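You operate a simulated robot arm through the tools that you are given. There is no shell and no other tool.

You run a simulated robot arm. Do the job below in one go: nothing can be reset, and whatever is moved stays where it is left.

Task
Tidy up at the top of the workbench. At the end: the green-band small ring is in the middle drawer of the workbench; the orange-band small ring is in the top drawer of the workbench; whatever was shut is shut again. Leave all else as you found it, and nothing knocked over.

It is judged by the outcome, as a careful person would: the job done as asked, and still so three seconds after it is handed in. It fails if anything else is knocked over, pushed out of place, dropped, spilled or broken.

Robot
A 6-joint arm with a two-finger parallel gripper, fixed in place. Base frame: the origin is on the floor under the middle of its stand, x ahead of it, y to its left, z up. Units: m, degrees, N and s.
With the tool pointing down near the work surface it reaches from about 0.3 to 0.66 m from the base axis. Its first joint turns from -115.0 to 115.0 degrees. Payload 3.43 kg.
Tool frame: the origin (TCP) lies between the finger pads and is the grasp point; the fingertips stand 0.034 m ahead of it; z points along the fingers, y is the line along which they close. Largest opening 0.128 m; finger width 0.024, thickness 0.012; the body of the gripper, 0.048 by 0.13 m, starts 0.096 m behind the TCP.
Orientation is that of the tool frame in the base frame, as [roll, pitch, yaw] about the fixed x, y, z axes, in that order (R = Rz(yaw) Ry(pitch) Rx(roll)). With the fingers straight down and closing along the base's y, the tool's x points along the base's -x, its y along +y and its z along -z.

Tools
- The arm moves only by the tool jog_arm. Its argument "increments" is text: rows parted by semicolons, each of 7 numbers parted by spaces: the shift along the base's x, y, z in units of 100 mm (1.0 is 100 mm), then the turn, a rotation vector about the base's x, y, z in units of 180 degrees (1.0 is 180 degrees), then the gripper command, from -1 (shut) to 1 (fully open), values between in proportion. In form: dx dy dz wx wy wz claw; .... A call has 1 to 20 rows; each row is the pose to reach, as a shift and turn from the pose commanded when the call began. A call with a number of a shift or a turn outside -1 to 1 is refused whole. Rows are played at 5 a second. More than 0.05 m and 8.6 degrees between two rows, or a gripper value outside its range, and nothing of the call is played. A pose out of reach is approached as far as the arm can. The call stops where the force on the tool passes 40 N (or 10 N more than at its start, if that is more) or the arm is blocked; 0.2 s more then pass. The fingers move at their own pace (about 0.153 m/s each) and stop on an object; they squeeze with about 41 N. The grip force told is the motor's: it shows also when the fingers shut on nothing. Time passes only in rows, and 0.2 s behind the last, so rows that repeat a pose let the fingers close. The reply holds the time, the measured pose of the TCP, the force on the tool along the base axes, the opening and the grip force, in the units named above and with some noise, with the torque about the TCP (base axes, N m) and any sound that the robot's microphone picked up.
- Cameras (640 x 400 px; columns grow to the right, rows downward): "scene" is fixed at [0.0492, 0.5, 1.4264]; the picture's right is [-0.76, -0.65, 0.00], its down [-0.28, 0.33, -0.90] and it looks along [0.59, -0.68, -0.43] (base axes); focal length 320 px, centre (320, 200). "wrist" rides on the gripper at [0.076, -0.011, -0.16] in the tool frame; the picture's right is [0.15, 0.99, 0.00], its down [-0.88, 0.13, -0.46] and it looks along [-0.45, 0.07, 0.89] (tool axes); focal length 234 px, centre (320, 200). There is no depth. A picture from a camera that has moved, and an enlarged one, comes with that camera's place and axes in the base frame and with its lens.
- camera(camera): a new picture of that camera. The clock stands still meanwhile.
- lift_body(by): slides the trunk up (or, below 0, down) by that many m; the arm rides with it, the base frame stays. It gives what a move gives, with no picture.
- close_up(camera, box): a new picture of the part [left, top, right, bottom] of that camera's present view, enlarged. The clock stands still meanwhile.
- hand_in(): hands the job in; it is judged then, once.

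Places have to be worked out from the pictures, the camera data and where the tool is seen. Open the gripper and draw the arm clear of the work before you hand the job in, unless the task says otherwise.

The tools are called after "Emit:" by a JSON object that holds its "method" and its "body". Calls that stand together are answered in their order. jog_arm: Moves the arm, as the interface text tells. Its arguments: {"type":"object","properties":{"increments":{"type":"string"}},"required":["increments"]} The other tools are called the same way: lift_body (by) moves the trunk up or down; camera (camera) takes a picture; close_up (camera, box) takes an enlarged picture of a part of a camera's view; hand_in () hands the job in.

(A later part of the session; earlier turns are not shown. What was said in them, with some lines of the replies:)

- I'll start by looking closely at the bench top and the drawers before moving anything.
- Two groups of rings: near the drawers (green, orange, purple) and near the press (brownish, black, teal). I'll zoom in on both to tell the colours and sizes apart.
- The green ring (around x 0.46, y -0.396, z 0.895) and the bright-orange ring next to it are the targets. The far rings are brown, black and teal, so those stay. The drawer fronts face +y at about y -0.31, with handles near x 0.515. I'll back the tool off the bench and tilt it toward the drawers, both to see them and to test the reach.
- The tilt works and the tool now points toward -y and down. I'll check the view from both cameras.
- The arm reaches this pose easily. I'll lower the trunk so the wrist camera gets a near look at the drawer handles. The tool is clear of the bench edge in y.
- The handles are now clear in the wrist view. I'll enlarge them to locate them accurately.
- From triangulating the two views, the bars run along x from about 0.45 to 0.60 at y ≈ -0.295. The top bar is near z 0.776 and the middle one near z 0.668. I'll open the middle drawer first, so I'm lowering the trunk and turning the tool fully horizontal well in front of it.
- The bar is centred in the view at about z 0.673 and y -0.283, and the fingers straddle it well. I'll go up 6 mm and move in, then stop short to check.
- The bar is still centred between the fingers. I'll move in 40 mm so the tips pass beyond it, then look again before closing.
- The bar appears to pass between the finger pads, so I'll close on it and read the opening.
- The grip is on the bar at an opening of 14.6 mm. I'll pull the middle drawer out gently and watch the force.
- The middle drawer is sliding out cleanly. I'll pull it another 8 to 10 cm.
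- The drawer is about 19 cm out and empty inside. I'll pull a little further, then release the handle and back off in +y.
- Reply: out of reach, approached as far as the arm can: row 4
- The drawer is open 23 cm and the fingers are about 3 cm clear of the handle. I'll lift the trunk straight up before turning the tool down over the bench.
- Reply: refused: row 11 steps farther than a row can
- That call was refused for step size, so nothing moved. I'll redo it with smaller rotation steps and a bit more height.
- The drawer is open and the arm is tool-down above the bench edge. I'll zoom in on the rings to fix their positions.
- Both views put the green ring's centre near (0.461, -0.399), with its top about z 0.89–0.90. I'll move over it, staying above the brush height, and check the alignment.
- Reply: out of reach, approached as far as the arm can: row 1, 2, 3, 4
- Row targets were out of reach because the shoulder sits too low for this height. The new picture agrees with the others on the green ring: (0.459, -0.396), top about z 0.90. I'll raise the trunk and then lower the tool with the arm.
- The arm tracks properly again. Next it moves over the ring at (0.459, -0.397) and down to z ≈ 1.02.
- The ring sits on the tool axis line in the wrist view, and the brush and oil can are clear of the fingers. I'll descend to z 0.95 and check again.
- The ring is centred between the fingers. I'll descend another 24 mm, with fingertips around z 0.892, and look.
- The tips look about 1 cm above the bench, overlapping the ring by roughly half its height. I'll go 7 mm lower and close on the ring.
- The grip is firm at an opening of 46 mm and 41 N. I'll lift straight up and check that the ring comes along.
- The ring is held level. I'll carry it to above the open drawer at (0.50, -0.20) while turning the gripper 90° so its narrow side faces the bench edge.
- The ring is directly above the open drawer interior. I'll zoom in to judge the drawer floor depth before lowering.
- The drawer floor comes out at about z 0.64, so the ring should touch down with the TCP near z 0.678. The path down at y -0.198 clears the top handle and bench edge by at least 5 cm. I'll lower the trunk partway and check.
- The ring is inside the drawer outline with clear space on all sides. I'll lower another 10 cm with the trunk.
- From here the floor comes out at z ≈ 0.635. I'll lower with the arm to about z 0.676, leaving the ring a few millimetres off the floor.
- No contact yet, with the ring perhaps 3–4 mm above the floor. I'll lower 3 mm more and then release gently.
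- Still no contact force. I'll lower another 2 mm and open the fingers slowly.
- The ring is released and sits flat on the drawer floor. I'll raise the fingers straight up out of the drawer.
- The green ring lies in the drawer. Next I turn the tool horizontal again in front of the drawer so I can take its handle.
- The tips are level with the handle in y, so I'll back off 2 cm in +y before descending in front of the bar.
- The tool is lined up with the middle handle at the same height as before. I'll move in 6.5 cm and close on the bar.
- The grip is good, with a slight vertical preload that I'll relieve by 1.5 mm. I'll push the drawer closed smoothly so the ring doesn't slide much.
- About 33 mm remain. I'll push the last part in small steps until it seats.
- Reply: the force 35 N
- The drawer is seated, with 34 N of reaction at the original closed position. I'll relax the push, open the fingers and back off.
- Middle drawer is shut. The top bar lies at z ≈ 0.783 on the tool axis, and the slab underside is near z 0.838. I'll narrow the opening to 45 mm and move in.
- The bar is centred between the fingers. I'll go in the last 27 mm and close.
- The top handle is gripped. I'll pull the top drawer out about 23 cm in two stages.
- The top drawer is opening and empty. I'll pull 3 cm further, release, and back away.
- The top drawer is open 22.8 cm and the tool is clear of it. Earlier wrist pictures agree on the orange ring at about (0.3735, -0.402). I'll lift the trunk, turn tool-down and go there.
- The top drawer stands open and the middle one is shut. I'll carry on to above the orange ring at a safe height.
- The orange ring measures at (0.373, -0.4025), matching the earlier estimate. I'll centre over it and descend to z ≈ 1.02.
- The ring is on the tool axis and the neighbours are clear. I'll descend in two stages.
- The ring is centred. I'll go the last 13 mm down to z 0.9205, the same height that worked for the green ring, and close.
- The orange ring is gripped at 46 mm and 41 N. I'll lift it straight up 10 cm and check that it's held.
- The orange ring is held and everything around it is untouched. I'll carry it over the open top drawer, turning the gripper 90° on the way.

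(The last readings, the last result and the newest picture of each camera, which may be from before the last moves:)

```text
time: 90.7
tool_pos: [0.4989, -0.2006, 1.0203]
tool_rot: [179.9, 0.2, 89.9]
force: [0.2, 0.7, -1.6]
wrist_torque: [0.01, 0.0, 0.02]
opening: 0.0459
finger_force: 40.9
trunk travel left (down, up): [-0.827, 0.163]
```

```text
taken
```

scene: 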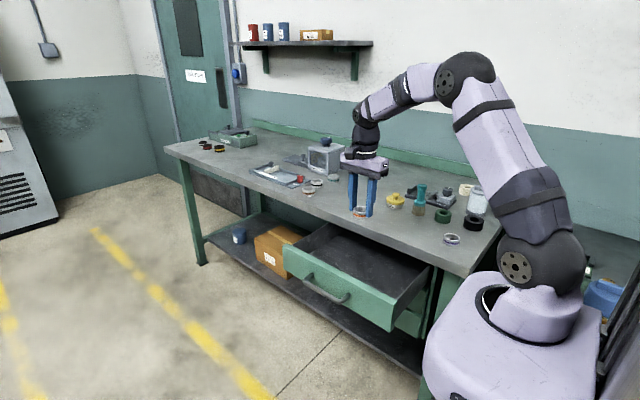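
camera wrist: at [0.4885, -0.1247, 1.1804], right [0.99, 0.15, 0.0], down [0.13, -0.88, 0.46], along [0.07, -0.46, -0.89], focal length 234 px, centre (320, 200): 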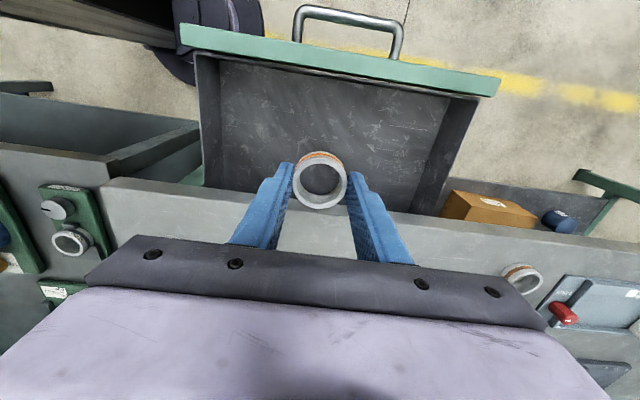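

The ring hangs over the top drawer's interior. That floor should be at z ≈ 0.747, one handle spacing above the middle one, so the TCP target is about 0.784. I'll lower the trunk 20 cm.

Emit:
{"method": "lift_body", "body": {"by": -0.2}}

Emit:
{"method": "camera", "body": {"camera": "wrist"}}

Emit:
{"method": "close_up", "body": {"camera": "scene", "box": [270, 160, 450, 320]}}

```text
time: 92.9
tool_pos: [0.5004, -0.2002, 0.8197]
tool_rot: [179.8, 0.3, 90.1]
force: [0.0, 0.0, -0.1]
wrist_torque: [0.0, -0.01, -0.02]
opening: 0.0458
finger_force: 40.0
trunk travel left (down, up): [-0.627, 0.363]
```

```text
taken
camera wrist: at [0.4884, -0.1249, 0.9805], right [0.99, 0.15, 0.0], down [0.13, -0.88, 0.46], along [0.07, -0.46, -0.89], focal length 234 px, centre (320, 200)
```

wrist: 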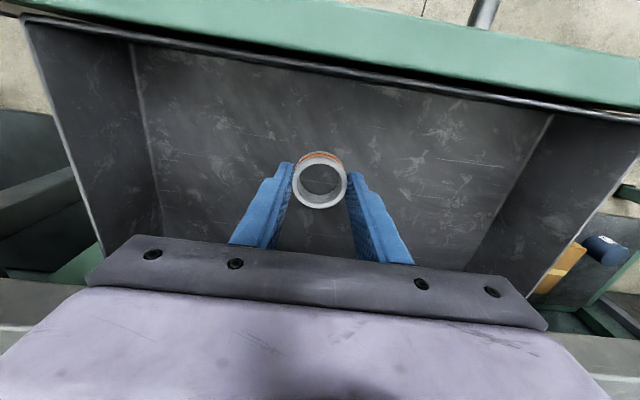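

```text
2.50 times, centred on (360, 240) of scene
camera zoom: at [0.0492, 0.5, 1.4264], right [-0.76, -0.65, 0.0], down [-0.28, 0.33, -0.9], along [0.59, -0.68, -0.43], focal length 799 px, centre (220, 100)
```

zoom: 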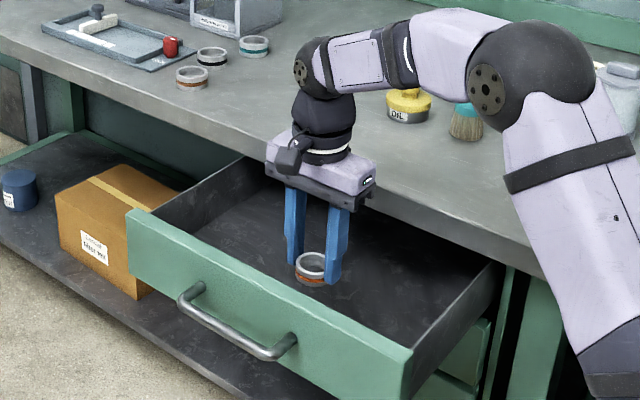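

The floor comes out at about z 0.745, as expected. I'll lower to z 0.785, then inch down to touch.

Emit:
{"method": "jog_arm", "body": {"increments": "0 0 -0.12 0 0 0 -0.6; 0 0 -0.24 0 0 0 -0.6; 0 0 -0.34 0 0 0 -0.6; 0 0 -0.36 0 0 0 -0.6; 0 0 -0.36 0 0 0 -0.6"}}

Emit:
{"method": "camera", "body": {"camera": "wrist"}}

Emit:
{"method": "close_up", "body": {"camera": "scene", "box": [310, 230, 390, 290]}}

```text
time: 94.1
tool_pos: [0.4998, -0.2, 0.782]
tool_rot: [179.8, 0.3, 90.0]
force: [0.6, 0.1, -0.8]
wrist_torque: [0.03, 0.02, 0.04]
opening: 0.0459
finger_force: 40.9
trunk travel left (down, up): [-0.627, 0.363]
```

```text
taken
camera wrist: at [0.4898, -0.1241, 0.9437], right [0.99, 0.15, 0.0], down [0.13, -0.88, 0.46], along [0.07, -0.46, -0.89], focal length 234 px, centre (320, 200)
```

wrist: 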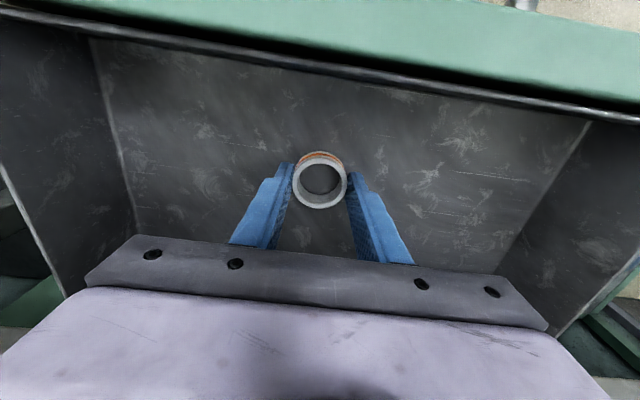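

```text
6.67 times, centred on (350, 260) of scene
camera zoom: at [0.0492, 0.5, 1.4264], right [-0.76, -0.65, 0.0], down [-0.28, 0.33, -0.9], along [0.59, -0.68, -0.43], focal length 2131 px, centre (120, -200)
```

zoom: 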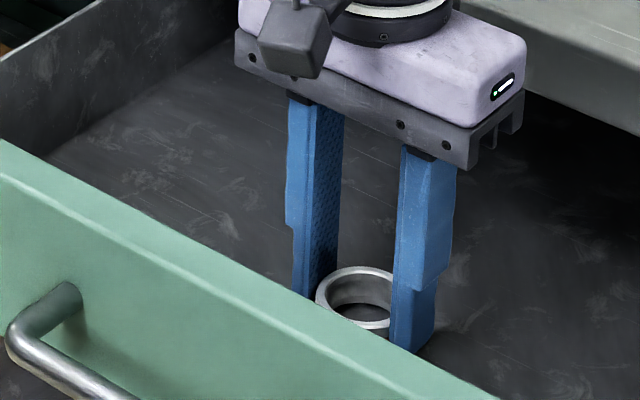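

This view matches the one at the earlier release height. I'll lower 1 mm more and open the fingers slowly.

Emit:
{"method": "jog_arm", "body": {"increments": "0 0 -0.01 0 0 0 -0.6; 0 0 -0.01 0 0 0 -0.35; 0 0 -0.01 0 0 0 -0.25; 0 0 -0.01 0 0 0 -0.1; 0 0 -0.01 0 0 0 0.05; 0 0 -0.01 0 0 0 0.15; 0 0 -0.01 0 0 0 0.15"}}

Emit:
{"method": "camera", "body": {"camera": "wrist"}}

```text
time: 95.7
tool_pos: [0.5014, -0.1997, 0.7824]
tool_rot: [179.8, 0.4, 90.1]
force: [0.2, -0.2, 0.8]
wrist_torque: [0.02, -0.04, 0.01]
opening: 0.0733
finger_force: 0.0
trunk travel left (down, up): [-0.627, 0.363]
```

```text
taken
camera wrist: at [0.4898, -0.1244, 0.9431], right [0.99, 0.15, 0.0], down [0.13, -0.88, 0.46], along [0.07, -0.46, -0.89], focal length 234 px, centre (320, 200)
```

wrist: 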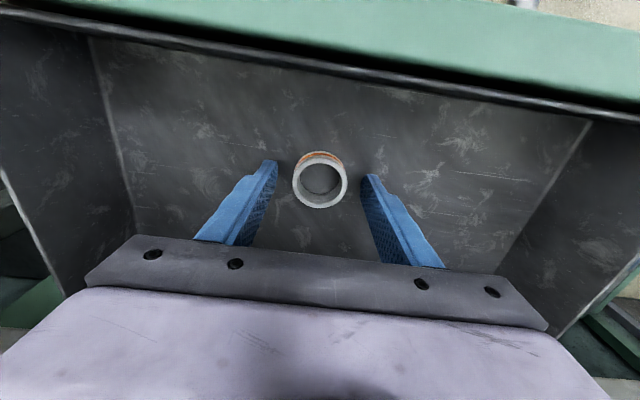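

The orange ring is resting on the drawer floor. I'll raise the fingers out, turn back, and step over the drawer front as before.

Emit:
{"method": "jog_arm", "body": {"increments": "0 0 0.15 0 0 0 0.15; 0 0 0.4 0 0 0 0.15; 0 0 0.7 0 0 0 0.15; 0 0 1.0 0 0 0 0.15"}}

Emit:
{"method": "jog_arm", "body": {"increments": "0 0.06 0.15 0 0 0.042 0.15; 0 0.12 0.3 0 0 0.084 0.1; 0 0.2 0.45 0 0 0.126 0; 0 0.3 0.5 0 0 0.168 0; 0 0.4 0.5 0 0 0.21 -0.2; 0 0.5 0.5 0 0 0.252 -0.2; 0 0.6 0.5 0 0 0.294 -0.2; 0 0.7 0.5 0 0 0.336 -0.2; 0.05 0.8 0.5 0 0 0.378 -0.2; 0.1 0.9 0.5 0 0 0.42 -0.2; 0.15 0.95 0.5 0 0 0.46 -0.2; 0.2 1.0 0.5 0 0 0.5 -0.2"}}

Emit:
{"method": "jog_arm", "body": {"increments": "0 0.1 0 -0.042 0 0 -0.2; 0 0.2 0 -0.084 0 0 -0.2; 0 0.3 0 -0.126 0 0 -0.2; 0 0.4 0 -0.168 0 0 -0.2; 0 0.5 0 -0.21 0 0 -0.2; 0 0.6 0 -0.252 0 0 -0.2; 0 0.7 0 -0.294 0 0 -0.2; 0 0.8 0 -0.336 0 0 -0.2; 0 0.9 0 -0.378 0 0 -0.2; 0 1.0 0 -0.42 0 0 -0.2; 0 1.0 0 -0.46 0 0 -0.2; 0 1.0 0 -0.5 0 0 -0.2; 0 1.0 0 -0.5 0 0 -0.2"}}

Emit:
{"method": "camera", "body": {"camera": "scene"}}

Emit:
{"method": "camera", "body": {"camera": "wrist"}}

```text
time: 96.7
tool_pos: [0.4994, -0.2017, 0.8842]
tool_rot: [179.9, 0.3, 89.9]
force: [-0.1, -0.1, 0.7]
wrist_torque: [0.0, -0.03, 0.02]
opening: 0.0736
finger_force: 0.1
trunk travel left (down, up): [-0.627, 0.363]
```

```text
time: 99.3
tool_pos: [0.5203, -0.0998, 0.932]
tool_rot: [179.8, 0.4, -180.0]
force: [0.3, -0.4, 0.0]
wrist_torque: [0.05, -0.02, 0.02]
opening: 0.0511
finger_force: 0.1
trunk travel left (down, up): [-0.627, 0.363]
```

```text
time: 102.1
tool_pos: [0.5188, 0.0005, 0.934]
tool_rot: [-90.0, 0.0, -179.7]
force: [-0.1, 0.3, 0.3]
wrist_torque: [0.02, 0.03, 0.01]
opening: 0.0513
finger_force: 0.1
trunk travel left (down, up): [-0.627, 0.363]
```

```text
taken
```

scene: 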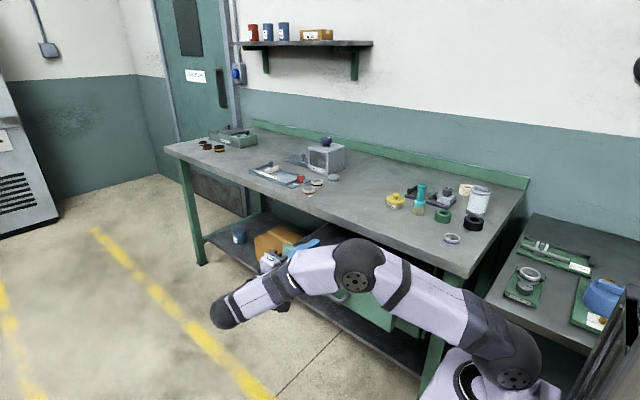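

```text
taken
camera wrist: at [0.4426, 0.158, 0.9462], right [-0.15, 0.0, -0.99], down [0.88, 0.46, -0.13], along [0.46, -0.89, -0.07], focal length 234 px, centre (320, 200)
```

wrist: 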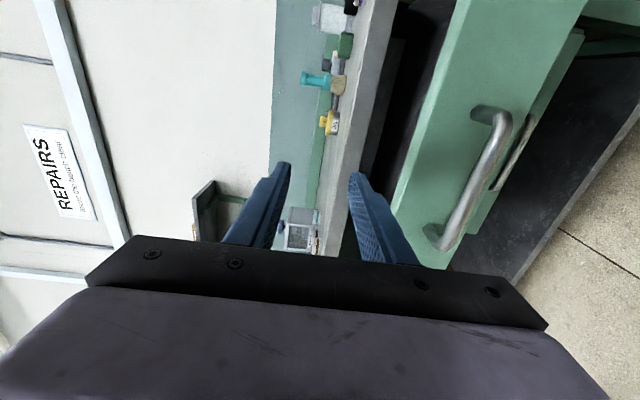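

All as planned. I'll back off 2.2 cm in +y, then lower the trunk to handle height, z ≈ 0.784.

Emit:
{"method": "jog_arm", "body": {"increments": "0.04 0.1 0 0 0 0 -0.2; 0.04 0.2 0 0 0 0 -0.2; 0.04 0.24 0 0 0 0 -0.2; 0.04 0.24 0 0 0 0 -0.2"}}

Emit:
{"method": "lift_body", "body": {"by": -0.149}}

Emit:
{"method": "camera", "body": {"camera": "wrist"}}

```text
time: 103.1
tool_pos: [0.5222, 0.024, 0.9324]
tool_rot: [-90.2, 0.0, -179.7]
force: [0.4, 0.4, -0.8]
wrist_torque: [0.0, -0.03, 0.0]
opening: 0.0513
finger_force: 0.1
trunk travel left (down, up): [-0.627, 0.363]
```

```text
time: 104.8
tool_pos: [0.523, 0.0239, 0.7839]
tool_rot: [-90.2, 0.0, -179.7]
force: [0.7, 1.6, 0.2]
wrist_torque: [0.01, 0.0, 0.0]
opening: 0.0511
finger_force: 0.0
trunk travel left (down, up): [-0.478, 0.512]
```

```text
taken
camera wrist: at [0.4464, 0.1816, 0.7965], right [-0.15, 0.0, -0.99], down [0.88, 0.46, -0.13], along [0.46, -0.89, -0.07], focal length 234 px, centre (320, 200)
```

wrist: 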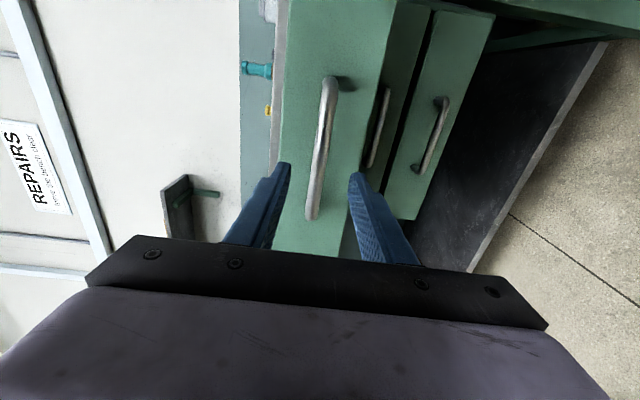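

The view matches the one just after I released this handle. I'll move in 6.7 cm and grip the bar.

Emit:
{"method": "jog_arm", "body": {"increments": "0 -0.2 0 0 0 0 -0.2; 0 -0.4 0 0 0 0 -0.2; 0 -0.55 0 0 0 0 -0.2; 0 -0.66 0 0 0 0 -0.2; 0 -0.66 0 0 0 0 -0.6; 0 -0.66 0 0 0 0 -1; 0 -0.66 0 0 0 0 -1; 0 -0.66 0 0 0 0 -1"}}

Emit:
{"method": "camera", "body": {"camera": "wrist"}}

```text
time: 106.6
tool_pos: [0.5238, -0.0427, 0.785]
tool_rot: [-90.0, 0.2, -179.5]
force: [6.4, -2.4, 13.2]
wrist_torque: [-0.06, 0.28, -0.03]
opening: 0.0145
finger_force: 44.8
trunk travel left (down, up): [-0.478, 0.512]
```

```text
taken
camera wrist: at [0.4463, 0.1155, 0.797], right [-0.14, 0.0, -0.99], down [0.88, 0.46, -0.13], along [0.46, -0.89, -0.07], focal length 234 px, centre (320, 200)
```

wrist: 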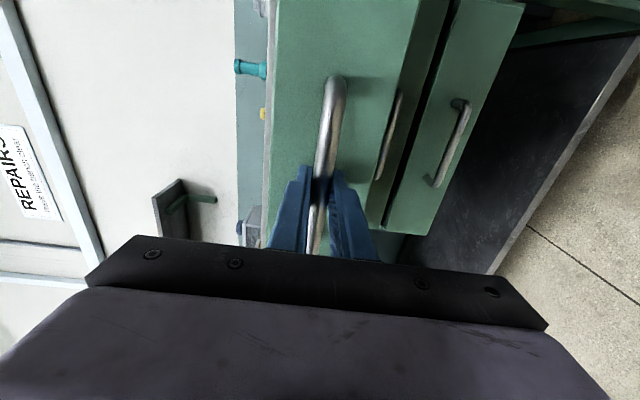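

The bar is gripped, and I'll add 1 mm of lift to ease the preload. Then I push the top drawer closed smoothly.

Emit:
{"method": "jog_arm", "body": {"increments": "0 -0.06 0.012 0 0 0 -1; 0 -0.15 0.012 0 0 0 -1; 0 -0.27 0.012 0 0 0 -1; 0 -0.39 0.012 0 0 0 -1; 0 -0.51 0.012 0 0 0 -1; 0 -0.63 0.012 0 0 0 -1; 0 -0.75 0.012 0 0 0 -1; 0 -0.87 0.012 0 0 0 -1; 0 -1.0 0.012 0 0 0 -1"}}

Emit:
{"method": "jog_arm", "body": {"increments": "0 -0.12 0 0 0 0 -1; 0 -0.24 0 0 0 0 -1; 0 -0.36 0 0 0 0 -1; 0 -0.48 0 0 0 0 -1; 0 -0.6 0 0 0 0 -1; 0 -0.72 0 0 0 0 -1; 0 -0.84 0 0 0 0 -1; 0 -0.94 0 0 0 0 -1; 0 -1.0 0 0 0 0 -1"}}

Emit:
{"method": "jog_arm", "body": {"increments": "0 -0.1 0 0 0 0 -1; 0 -0.17 0 0 0 0 -1; 0 -0.23 0 0 0 0 -1; 0 -0.27 0 0 0 0 -1; 0 -0.3 0 0 0 0 -1; 0 -0.32 0 0 0 0 -1; 0 -0.33 0 0 0 0 -1"}}

Emit:
{"method": "camera", "body": {"camera": "wrist"}}

Emit:
{"method": "close_up", "body": {"camera": "scene", "box": [290, 200, 470, 340]}}

```text
time: 108.6
tool_pos: [0.5227, -0.1429, 0.7842]
tool_rot: [-90.2, -0.1, -179.6]
force: [3.5, -0.9, 4.0]
wrist_torque: [0.06, 0.0, 0.71]
opening: 0.0146
finger_force: 44.6
trunk travel left (down, up): [-0.478, 0.512]
```

```text
time: 110.6
tool_pos: [0.5231, -0.2419, 0.785]
tool_rot: [-90.0, 0.0, -179.5]
force: [15.3, 0.1, 11.3]
wrist_torque: [0.01, 0.04, -0.82]
opening: 0.0146
finger_force: 45.2
trunk travel left (down, up): [-0.478, 0.512]
```

```text
time: 112.2
tool_pos: [0.5232, -0.2716, 0.7836]
tool_rot: [-90.0, 0.0, -179.7]
force: [1.8, 26.6, 6.4]
wrist_torque: [-0.07, -0.08, -0.65]
opening: 0.0149
finger_force: 44.8
trunk travel left (down, up): [-0.478, 0.512]
```

```text
taken
camera wrist: at [0.4461, -0.1141, 0.7971], right [-0.15, 0.0, -0.99], down [0.88, 0.46, -0.13], along [0.46, -0.89, -0.07], focal length 234 px, centre (320, 200)
```

wrist: 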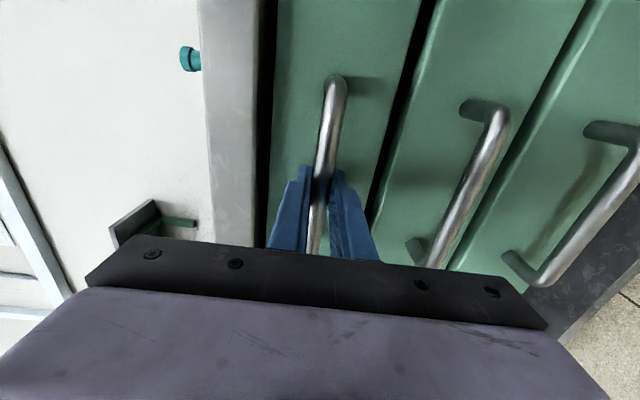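

```text
2.86 times, centred on (380, 270) of scene
camera zoom: at [0.0492, 0.5, 1.4264], right [-0.76, -0.65, 0.0], down [-0.28, 0.33, -0.9], along [0.59, -0.68, -0.43], focal length 913 px, centre (149, 0)
```

zoom: 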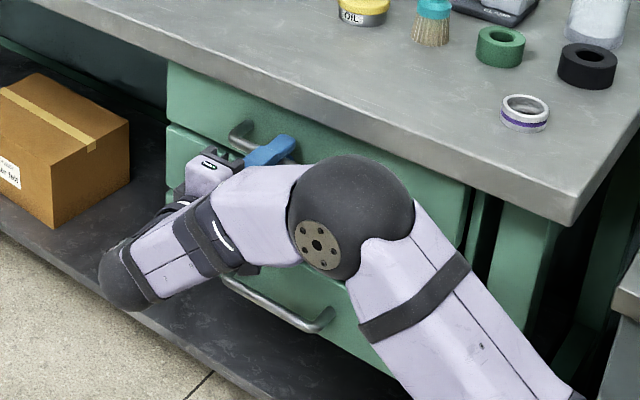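

The top drawer is seated at its original closed position, with 27 N of reaction. I'll relax, open the fingers fully off the bar, and back out.

Emit:
{"method": "jog_arm", "body": {"increments": "0 0.03 0 0 0 0 -1; 0 0.03 0 0 0 0 -0.6; 0 0.03 0 0 0 0 -0.25; 0 0.03 0 0 0 0 -0.25; 0 0.03 0 0 0 0 -0.25; 0 0.3 0 0 0 0 -0.25; 0 0.6 0 0 0 0 -0.25; 0 0.9 0 0 0 0 -0.25; 0 1.0 0 0 0 0 -0.25"}}

Emit:
{"method": "jog_arm", "body": {"increments": "0 0.4 0 0 0 0 0; 0 0.8 0 0 0 0 0.3; 0 1.0 0 0 0 0 0.6; 0 1.0 0 0 0 0 1"}}

Emit:
{"method": "camera", "body": {"camera": "wrist"}}

Emit:
{"method": "camera", "body": {"camera": "scene"}}

```text
time: 114.2
tool_pos: [0.5224, -0.1738, 0.7846]
tool_rot: [-90.1, 0.0, -179.6]
force: [0.6, -0.6, 0.3]
wrist_torque: [-0.02, 0.03, -0.01]
opening: 0.0481
finger_force: 0.0
trunk travel left (down, up): [-0.478, 0.512]
```

```text
time: 115.2
tool_pos: [0.5231, -0.0743, 0.7858]
tool_rot: [-90.2, -0.1, -179.7]
force: [0.4, 0.6, -0.4]
wrist_torque: [0.01, -0.03, 0.0]
opening: 0.1279
finger_force: 0.1
trunk travel left (down, up): [-0.478, 0.512]
```

```text
taken
camera wrist: at [0.4455, 0.084, 0.7983], right [-0.15, 0.0, -0.99], down [0.88, 0.46, -0.13], along [0.46, -0.89, -0.07], focal length 234 px, centre (320, 200)
```

wrist: 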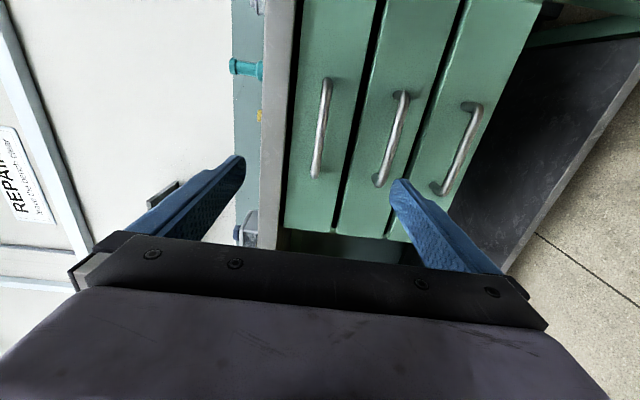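

```text
taken
```

scene: 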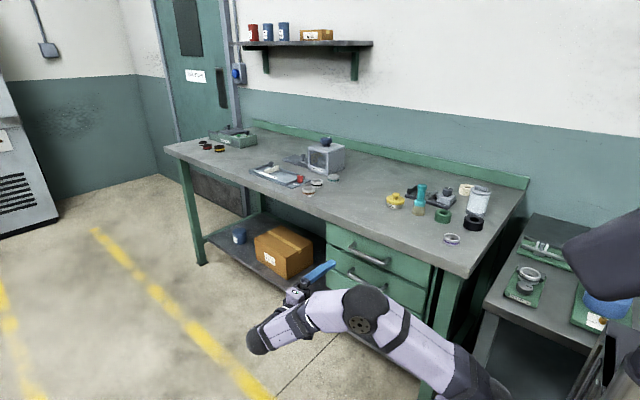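

Both drawers look flush and the bench is otherwise unchanged. I'll lift the arm clear and check closely.

Emit:
{"method": "lift_body", "body": {"by": 0.35}}

Emit:
{"method": "close_up", "body": {"camera": "scene", "box": [310, 210, 450, 320]}}

Emit:
{"method": "camera", "body": {"camera": "scene"}}

Emit:
{"method": "camera", "body": {"camera": "wrist"}}

```text
time: 118.7
tool_pos: [0.5222, -0.0744, 1.1348]
tool_rot: [-90.3, 0.2, -179.7]
force: [0.7, 0.1, -0.1]
wrist_torque: [0.01, 0.01, -0.01]
opening: 0.1281
finger_force: 0.2
trunk travel left (down, up): [-0.828, 0.162]
```

```text
3.64 times, centred on (380, 265) of scene
camera zoom: at [0.0492, 0.5, 1.4264], right [-0.76, -0.65, 0.0], down [-0.28, 0.33, -0.9], along [0.59, -0.68, -0.43], focal length 1163 px, centre (102, -36)
```

zoom: 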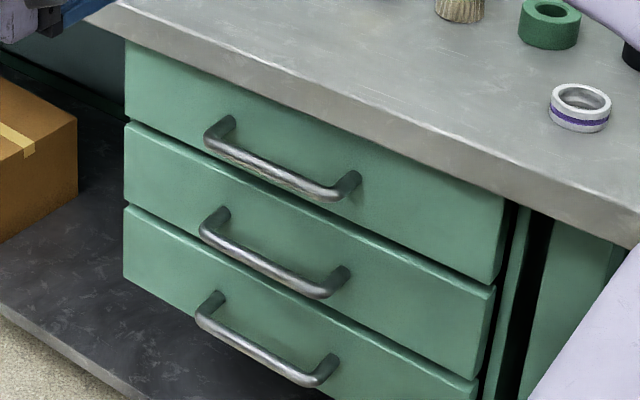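

```text
taken
```

scene: 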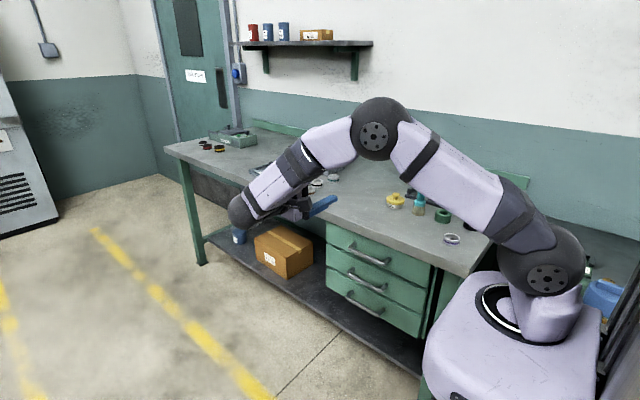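

```text
taken
camera wrist: at [0.4456, 0.0836, 1.1482], right [-0.15, 0.0, -0.99], down [0.88, 0.46, -0.13], along [0.46, -0.89, -0.07], focal length 234 px, centre (320, 200)
```

wrist: 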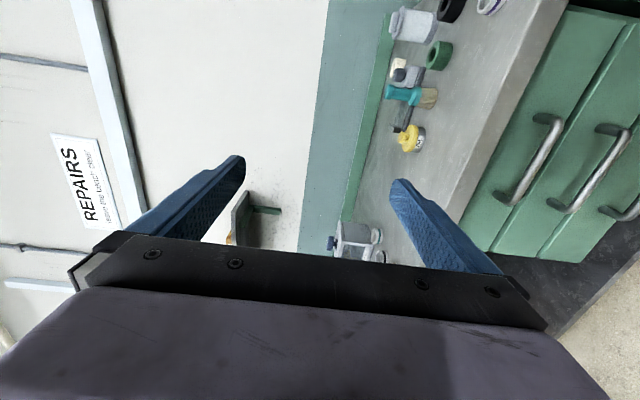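

Both drawers are flush with the bottom one. I'll return the arm to a tool-down pose away from the bench and do a last check of the other items.

Emit:
{"method": "jog_arm", "body": {"increments": "0 0 0.02 0.042 0 0 1; 0 0 0.04 0.084 0 0 1; 0 0 0.06 0.126 0 0 1; 0 0 0.08 0.168 0 0 1; -0.05 0 0.1 0.21 0 0 1; -0.1 0 0.12 0.252 0 0 1; -0.15 0 0.14 0.294 0 0 1; -0.2 0 0.16 0.336 0 0 1; -0.25 0 0.18 0.378 0 0 1; -0.3 0 0.2 0.42 0 0 1; -0.35 0 0.2 0.46 0 0 1; -0.4 0 0.2 0.5 0 0 1; -0.4 0 0.2 0.5 0 0 1"}}

Emit:
{"method": "camera", "body": {"camera": "scene"}}

Emit:
{"method": "close_up", "body": {"camera": "scene", "box": [370, 160, 510, 260]}}

Emit:
{"method": "close_up", "body": {"camera": "scene", "box": [300, 200, 480, 360]}}

Emit:
{"method": "close_up", "body": {"camera": "scene", "box": [240, 120, 380, 210]}}

```text
time: 121.5
tool_pos: [0.4809, -0.0746, 1.1557]
tool_rot: [179.8, 0.4, -179.9]
force: [0.5, -0.6, -0.1]
wrist_torque: [-0.05, 0.02, -0.03]
opening: 0.128
finger_force: 0.1
trunk travel left (down, up): [-0.828, 0.162]
```

```text
taken
```

scene: 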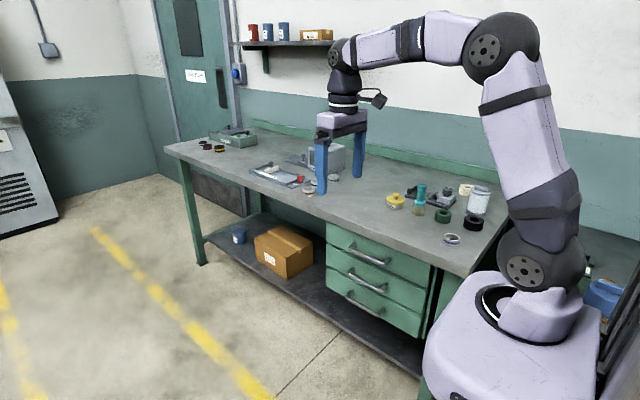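

```text
4.00 times, centred on (440, 210) of scene
camera zoom: at [0.0492, 0.5, 1.4264], right [-0.76, -0.65, 0.0], down [-0.28, 0.33, -0.9], along [0.59, -0.68, -0.43], focal length 1279 px, centre (-160, 160)
```

zoom: 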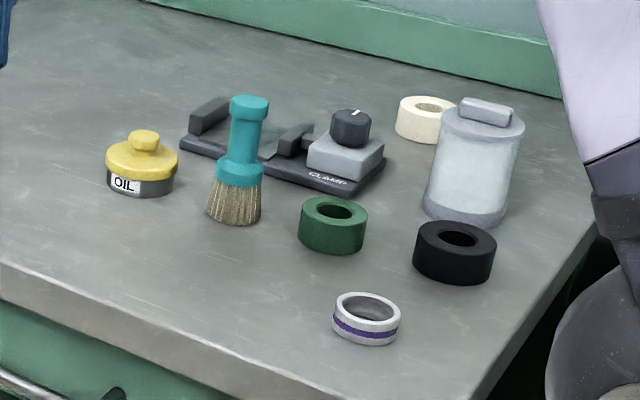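

```text
2.50 times, centred on (390, 280) of scene
camera zoom: at [0.0492, 0.5, 1.4264], right [-0.76, -0.65, 0.0], down [-0.28, 0.33, -0.9], along [0.59, -0.68, -0.43], focal length 799 px, centre (145, 0)
```

zoom: 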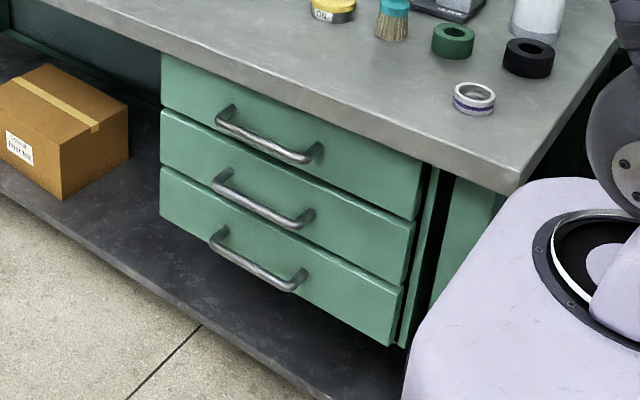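

```text
4.44 times, centred on (310, 165) of scene
camera zoom: at [0.0492, 0.5, 1.4264], right [-0.76, -0.65, 0.0], down [-0.28, 0.33, -0.9], along [0.59, -0.68, -0.43], focal length 1421 px, centre (364, 356)
```

zoom: 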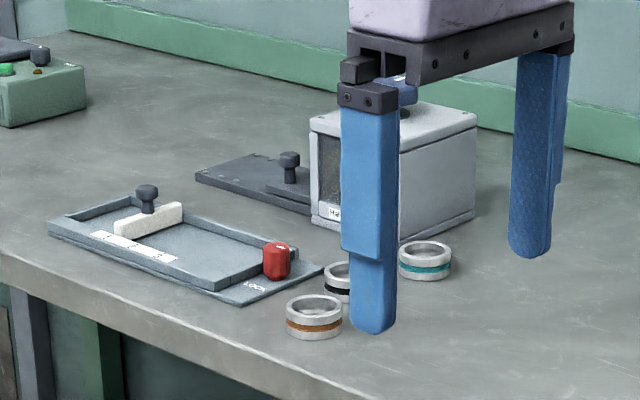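

Drawers and bench items match the first pictures pixel for pixel, apart from the two rings now in their drawers. The gripper is open and clear of the work, so I'm handing in.

Emit:
{"method": "hand_in", "body": {}}

```text
The job is handed in.
```

The job is handed in. The green-band ring is in the middle drawer, the orange-band ring is in the top drawer, and both drawers are shut again.

- **Rings:** I saw each ring resting flat on its drawer floor after I let go. I pushed each drawer shut slowly so the ring wouldn't slide, but I couldn't see inside once it was closed.
- **Drawers:** Both went back to the position they were in before I opened them and sit flush with the bottom drawer.
- **Everything else:** The last pictures of the bench match the first ones, with nothing knocked over or moved.
- **Which rings:** There was a similar group by the press with brown, black and teal bands. I took the clearly green and bright-orange ones by the drawers and left that group alone.

The gripper is open and the arm is clear of the bench.
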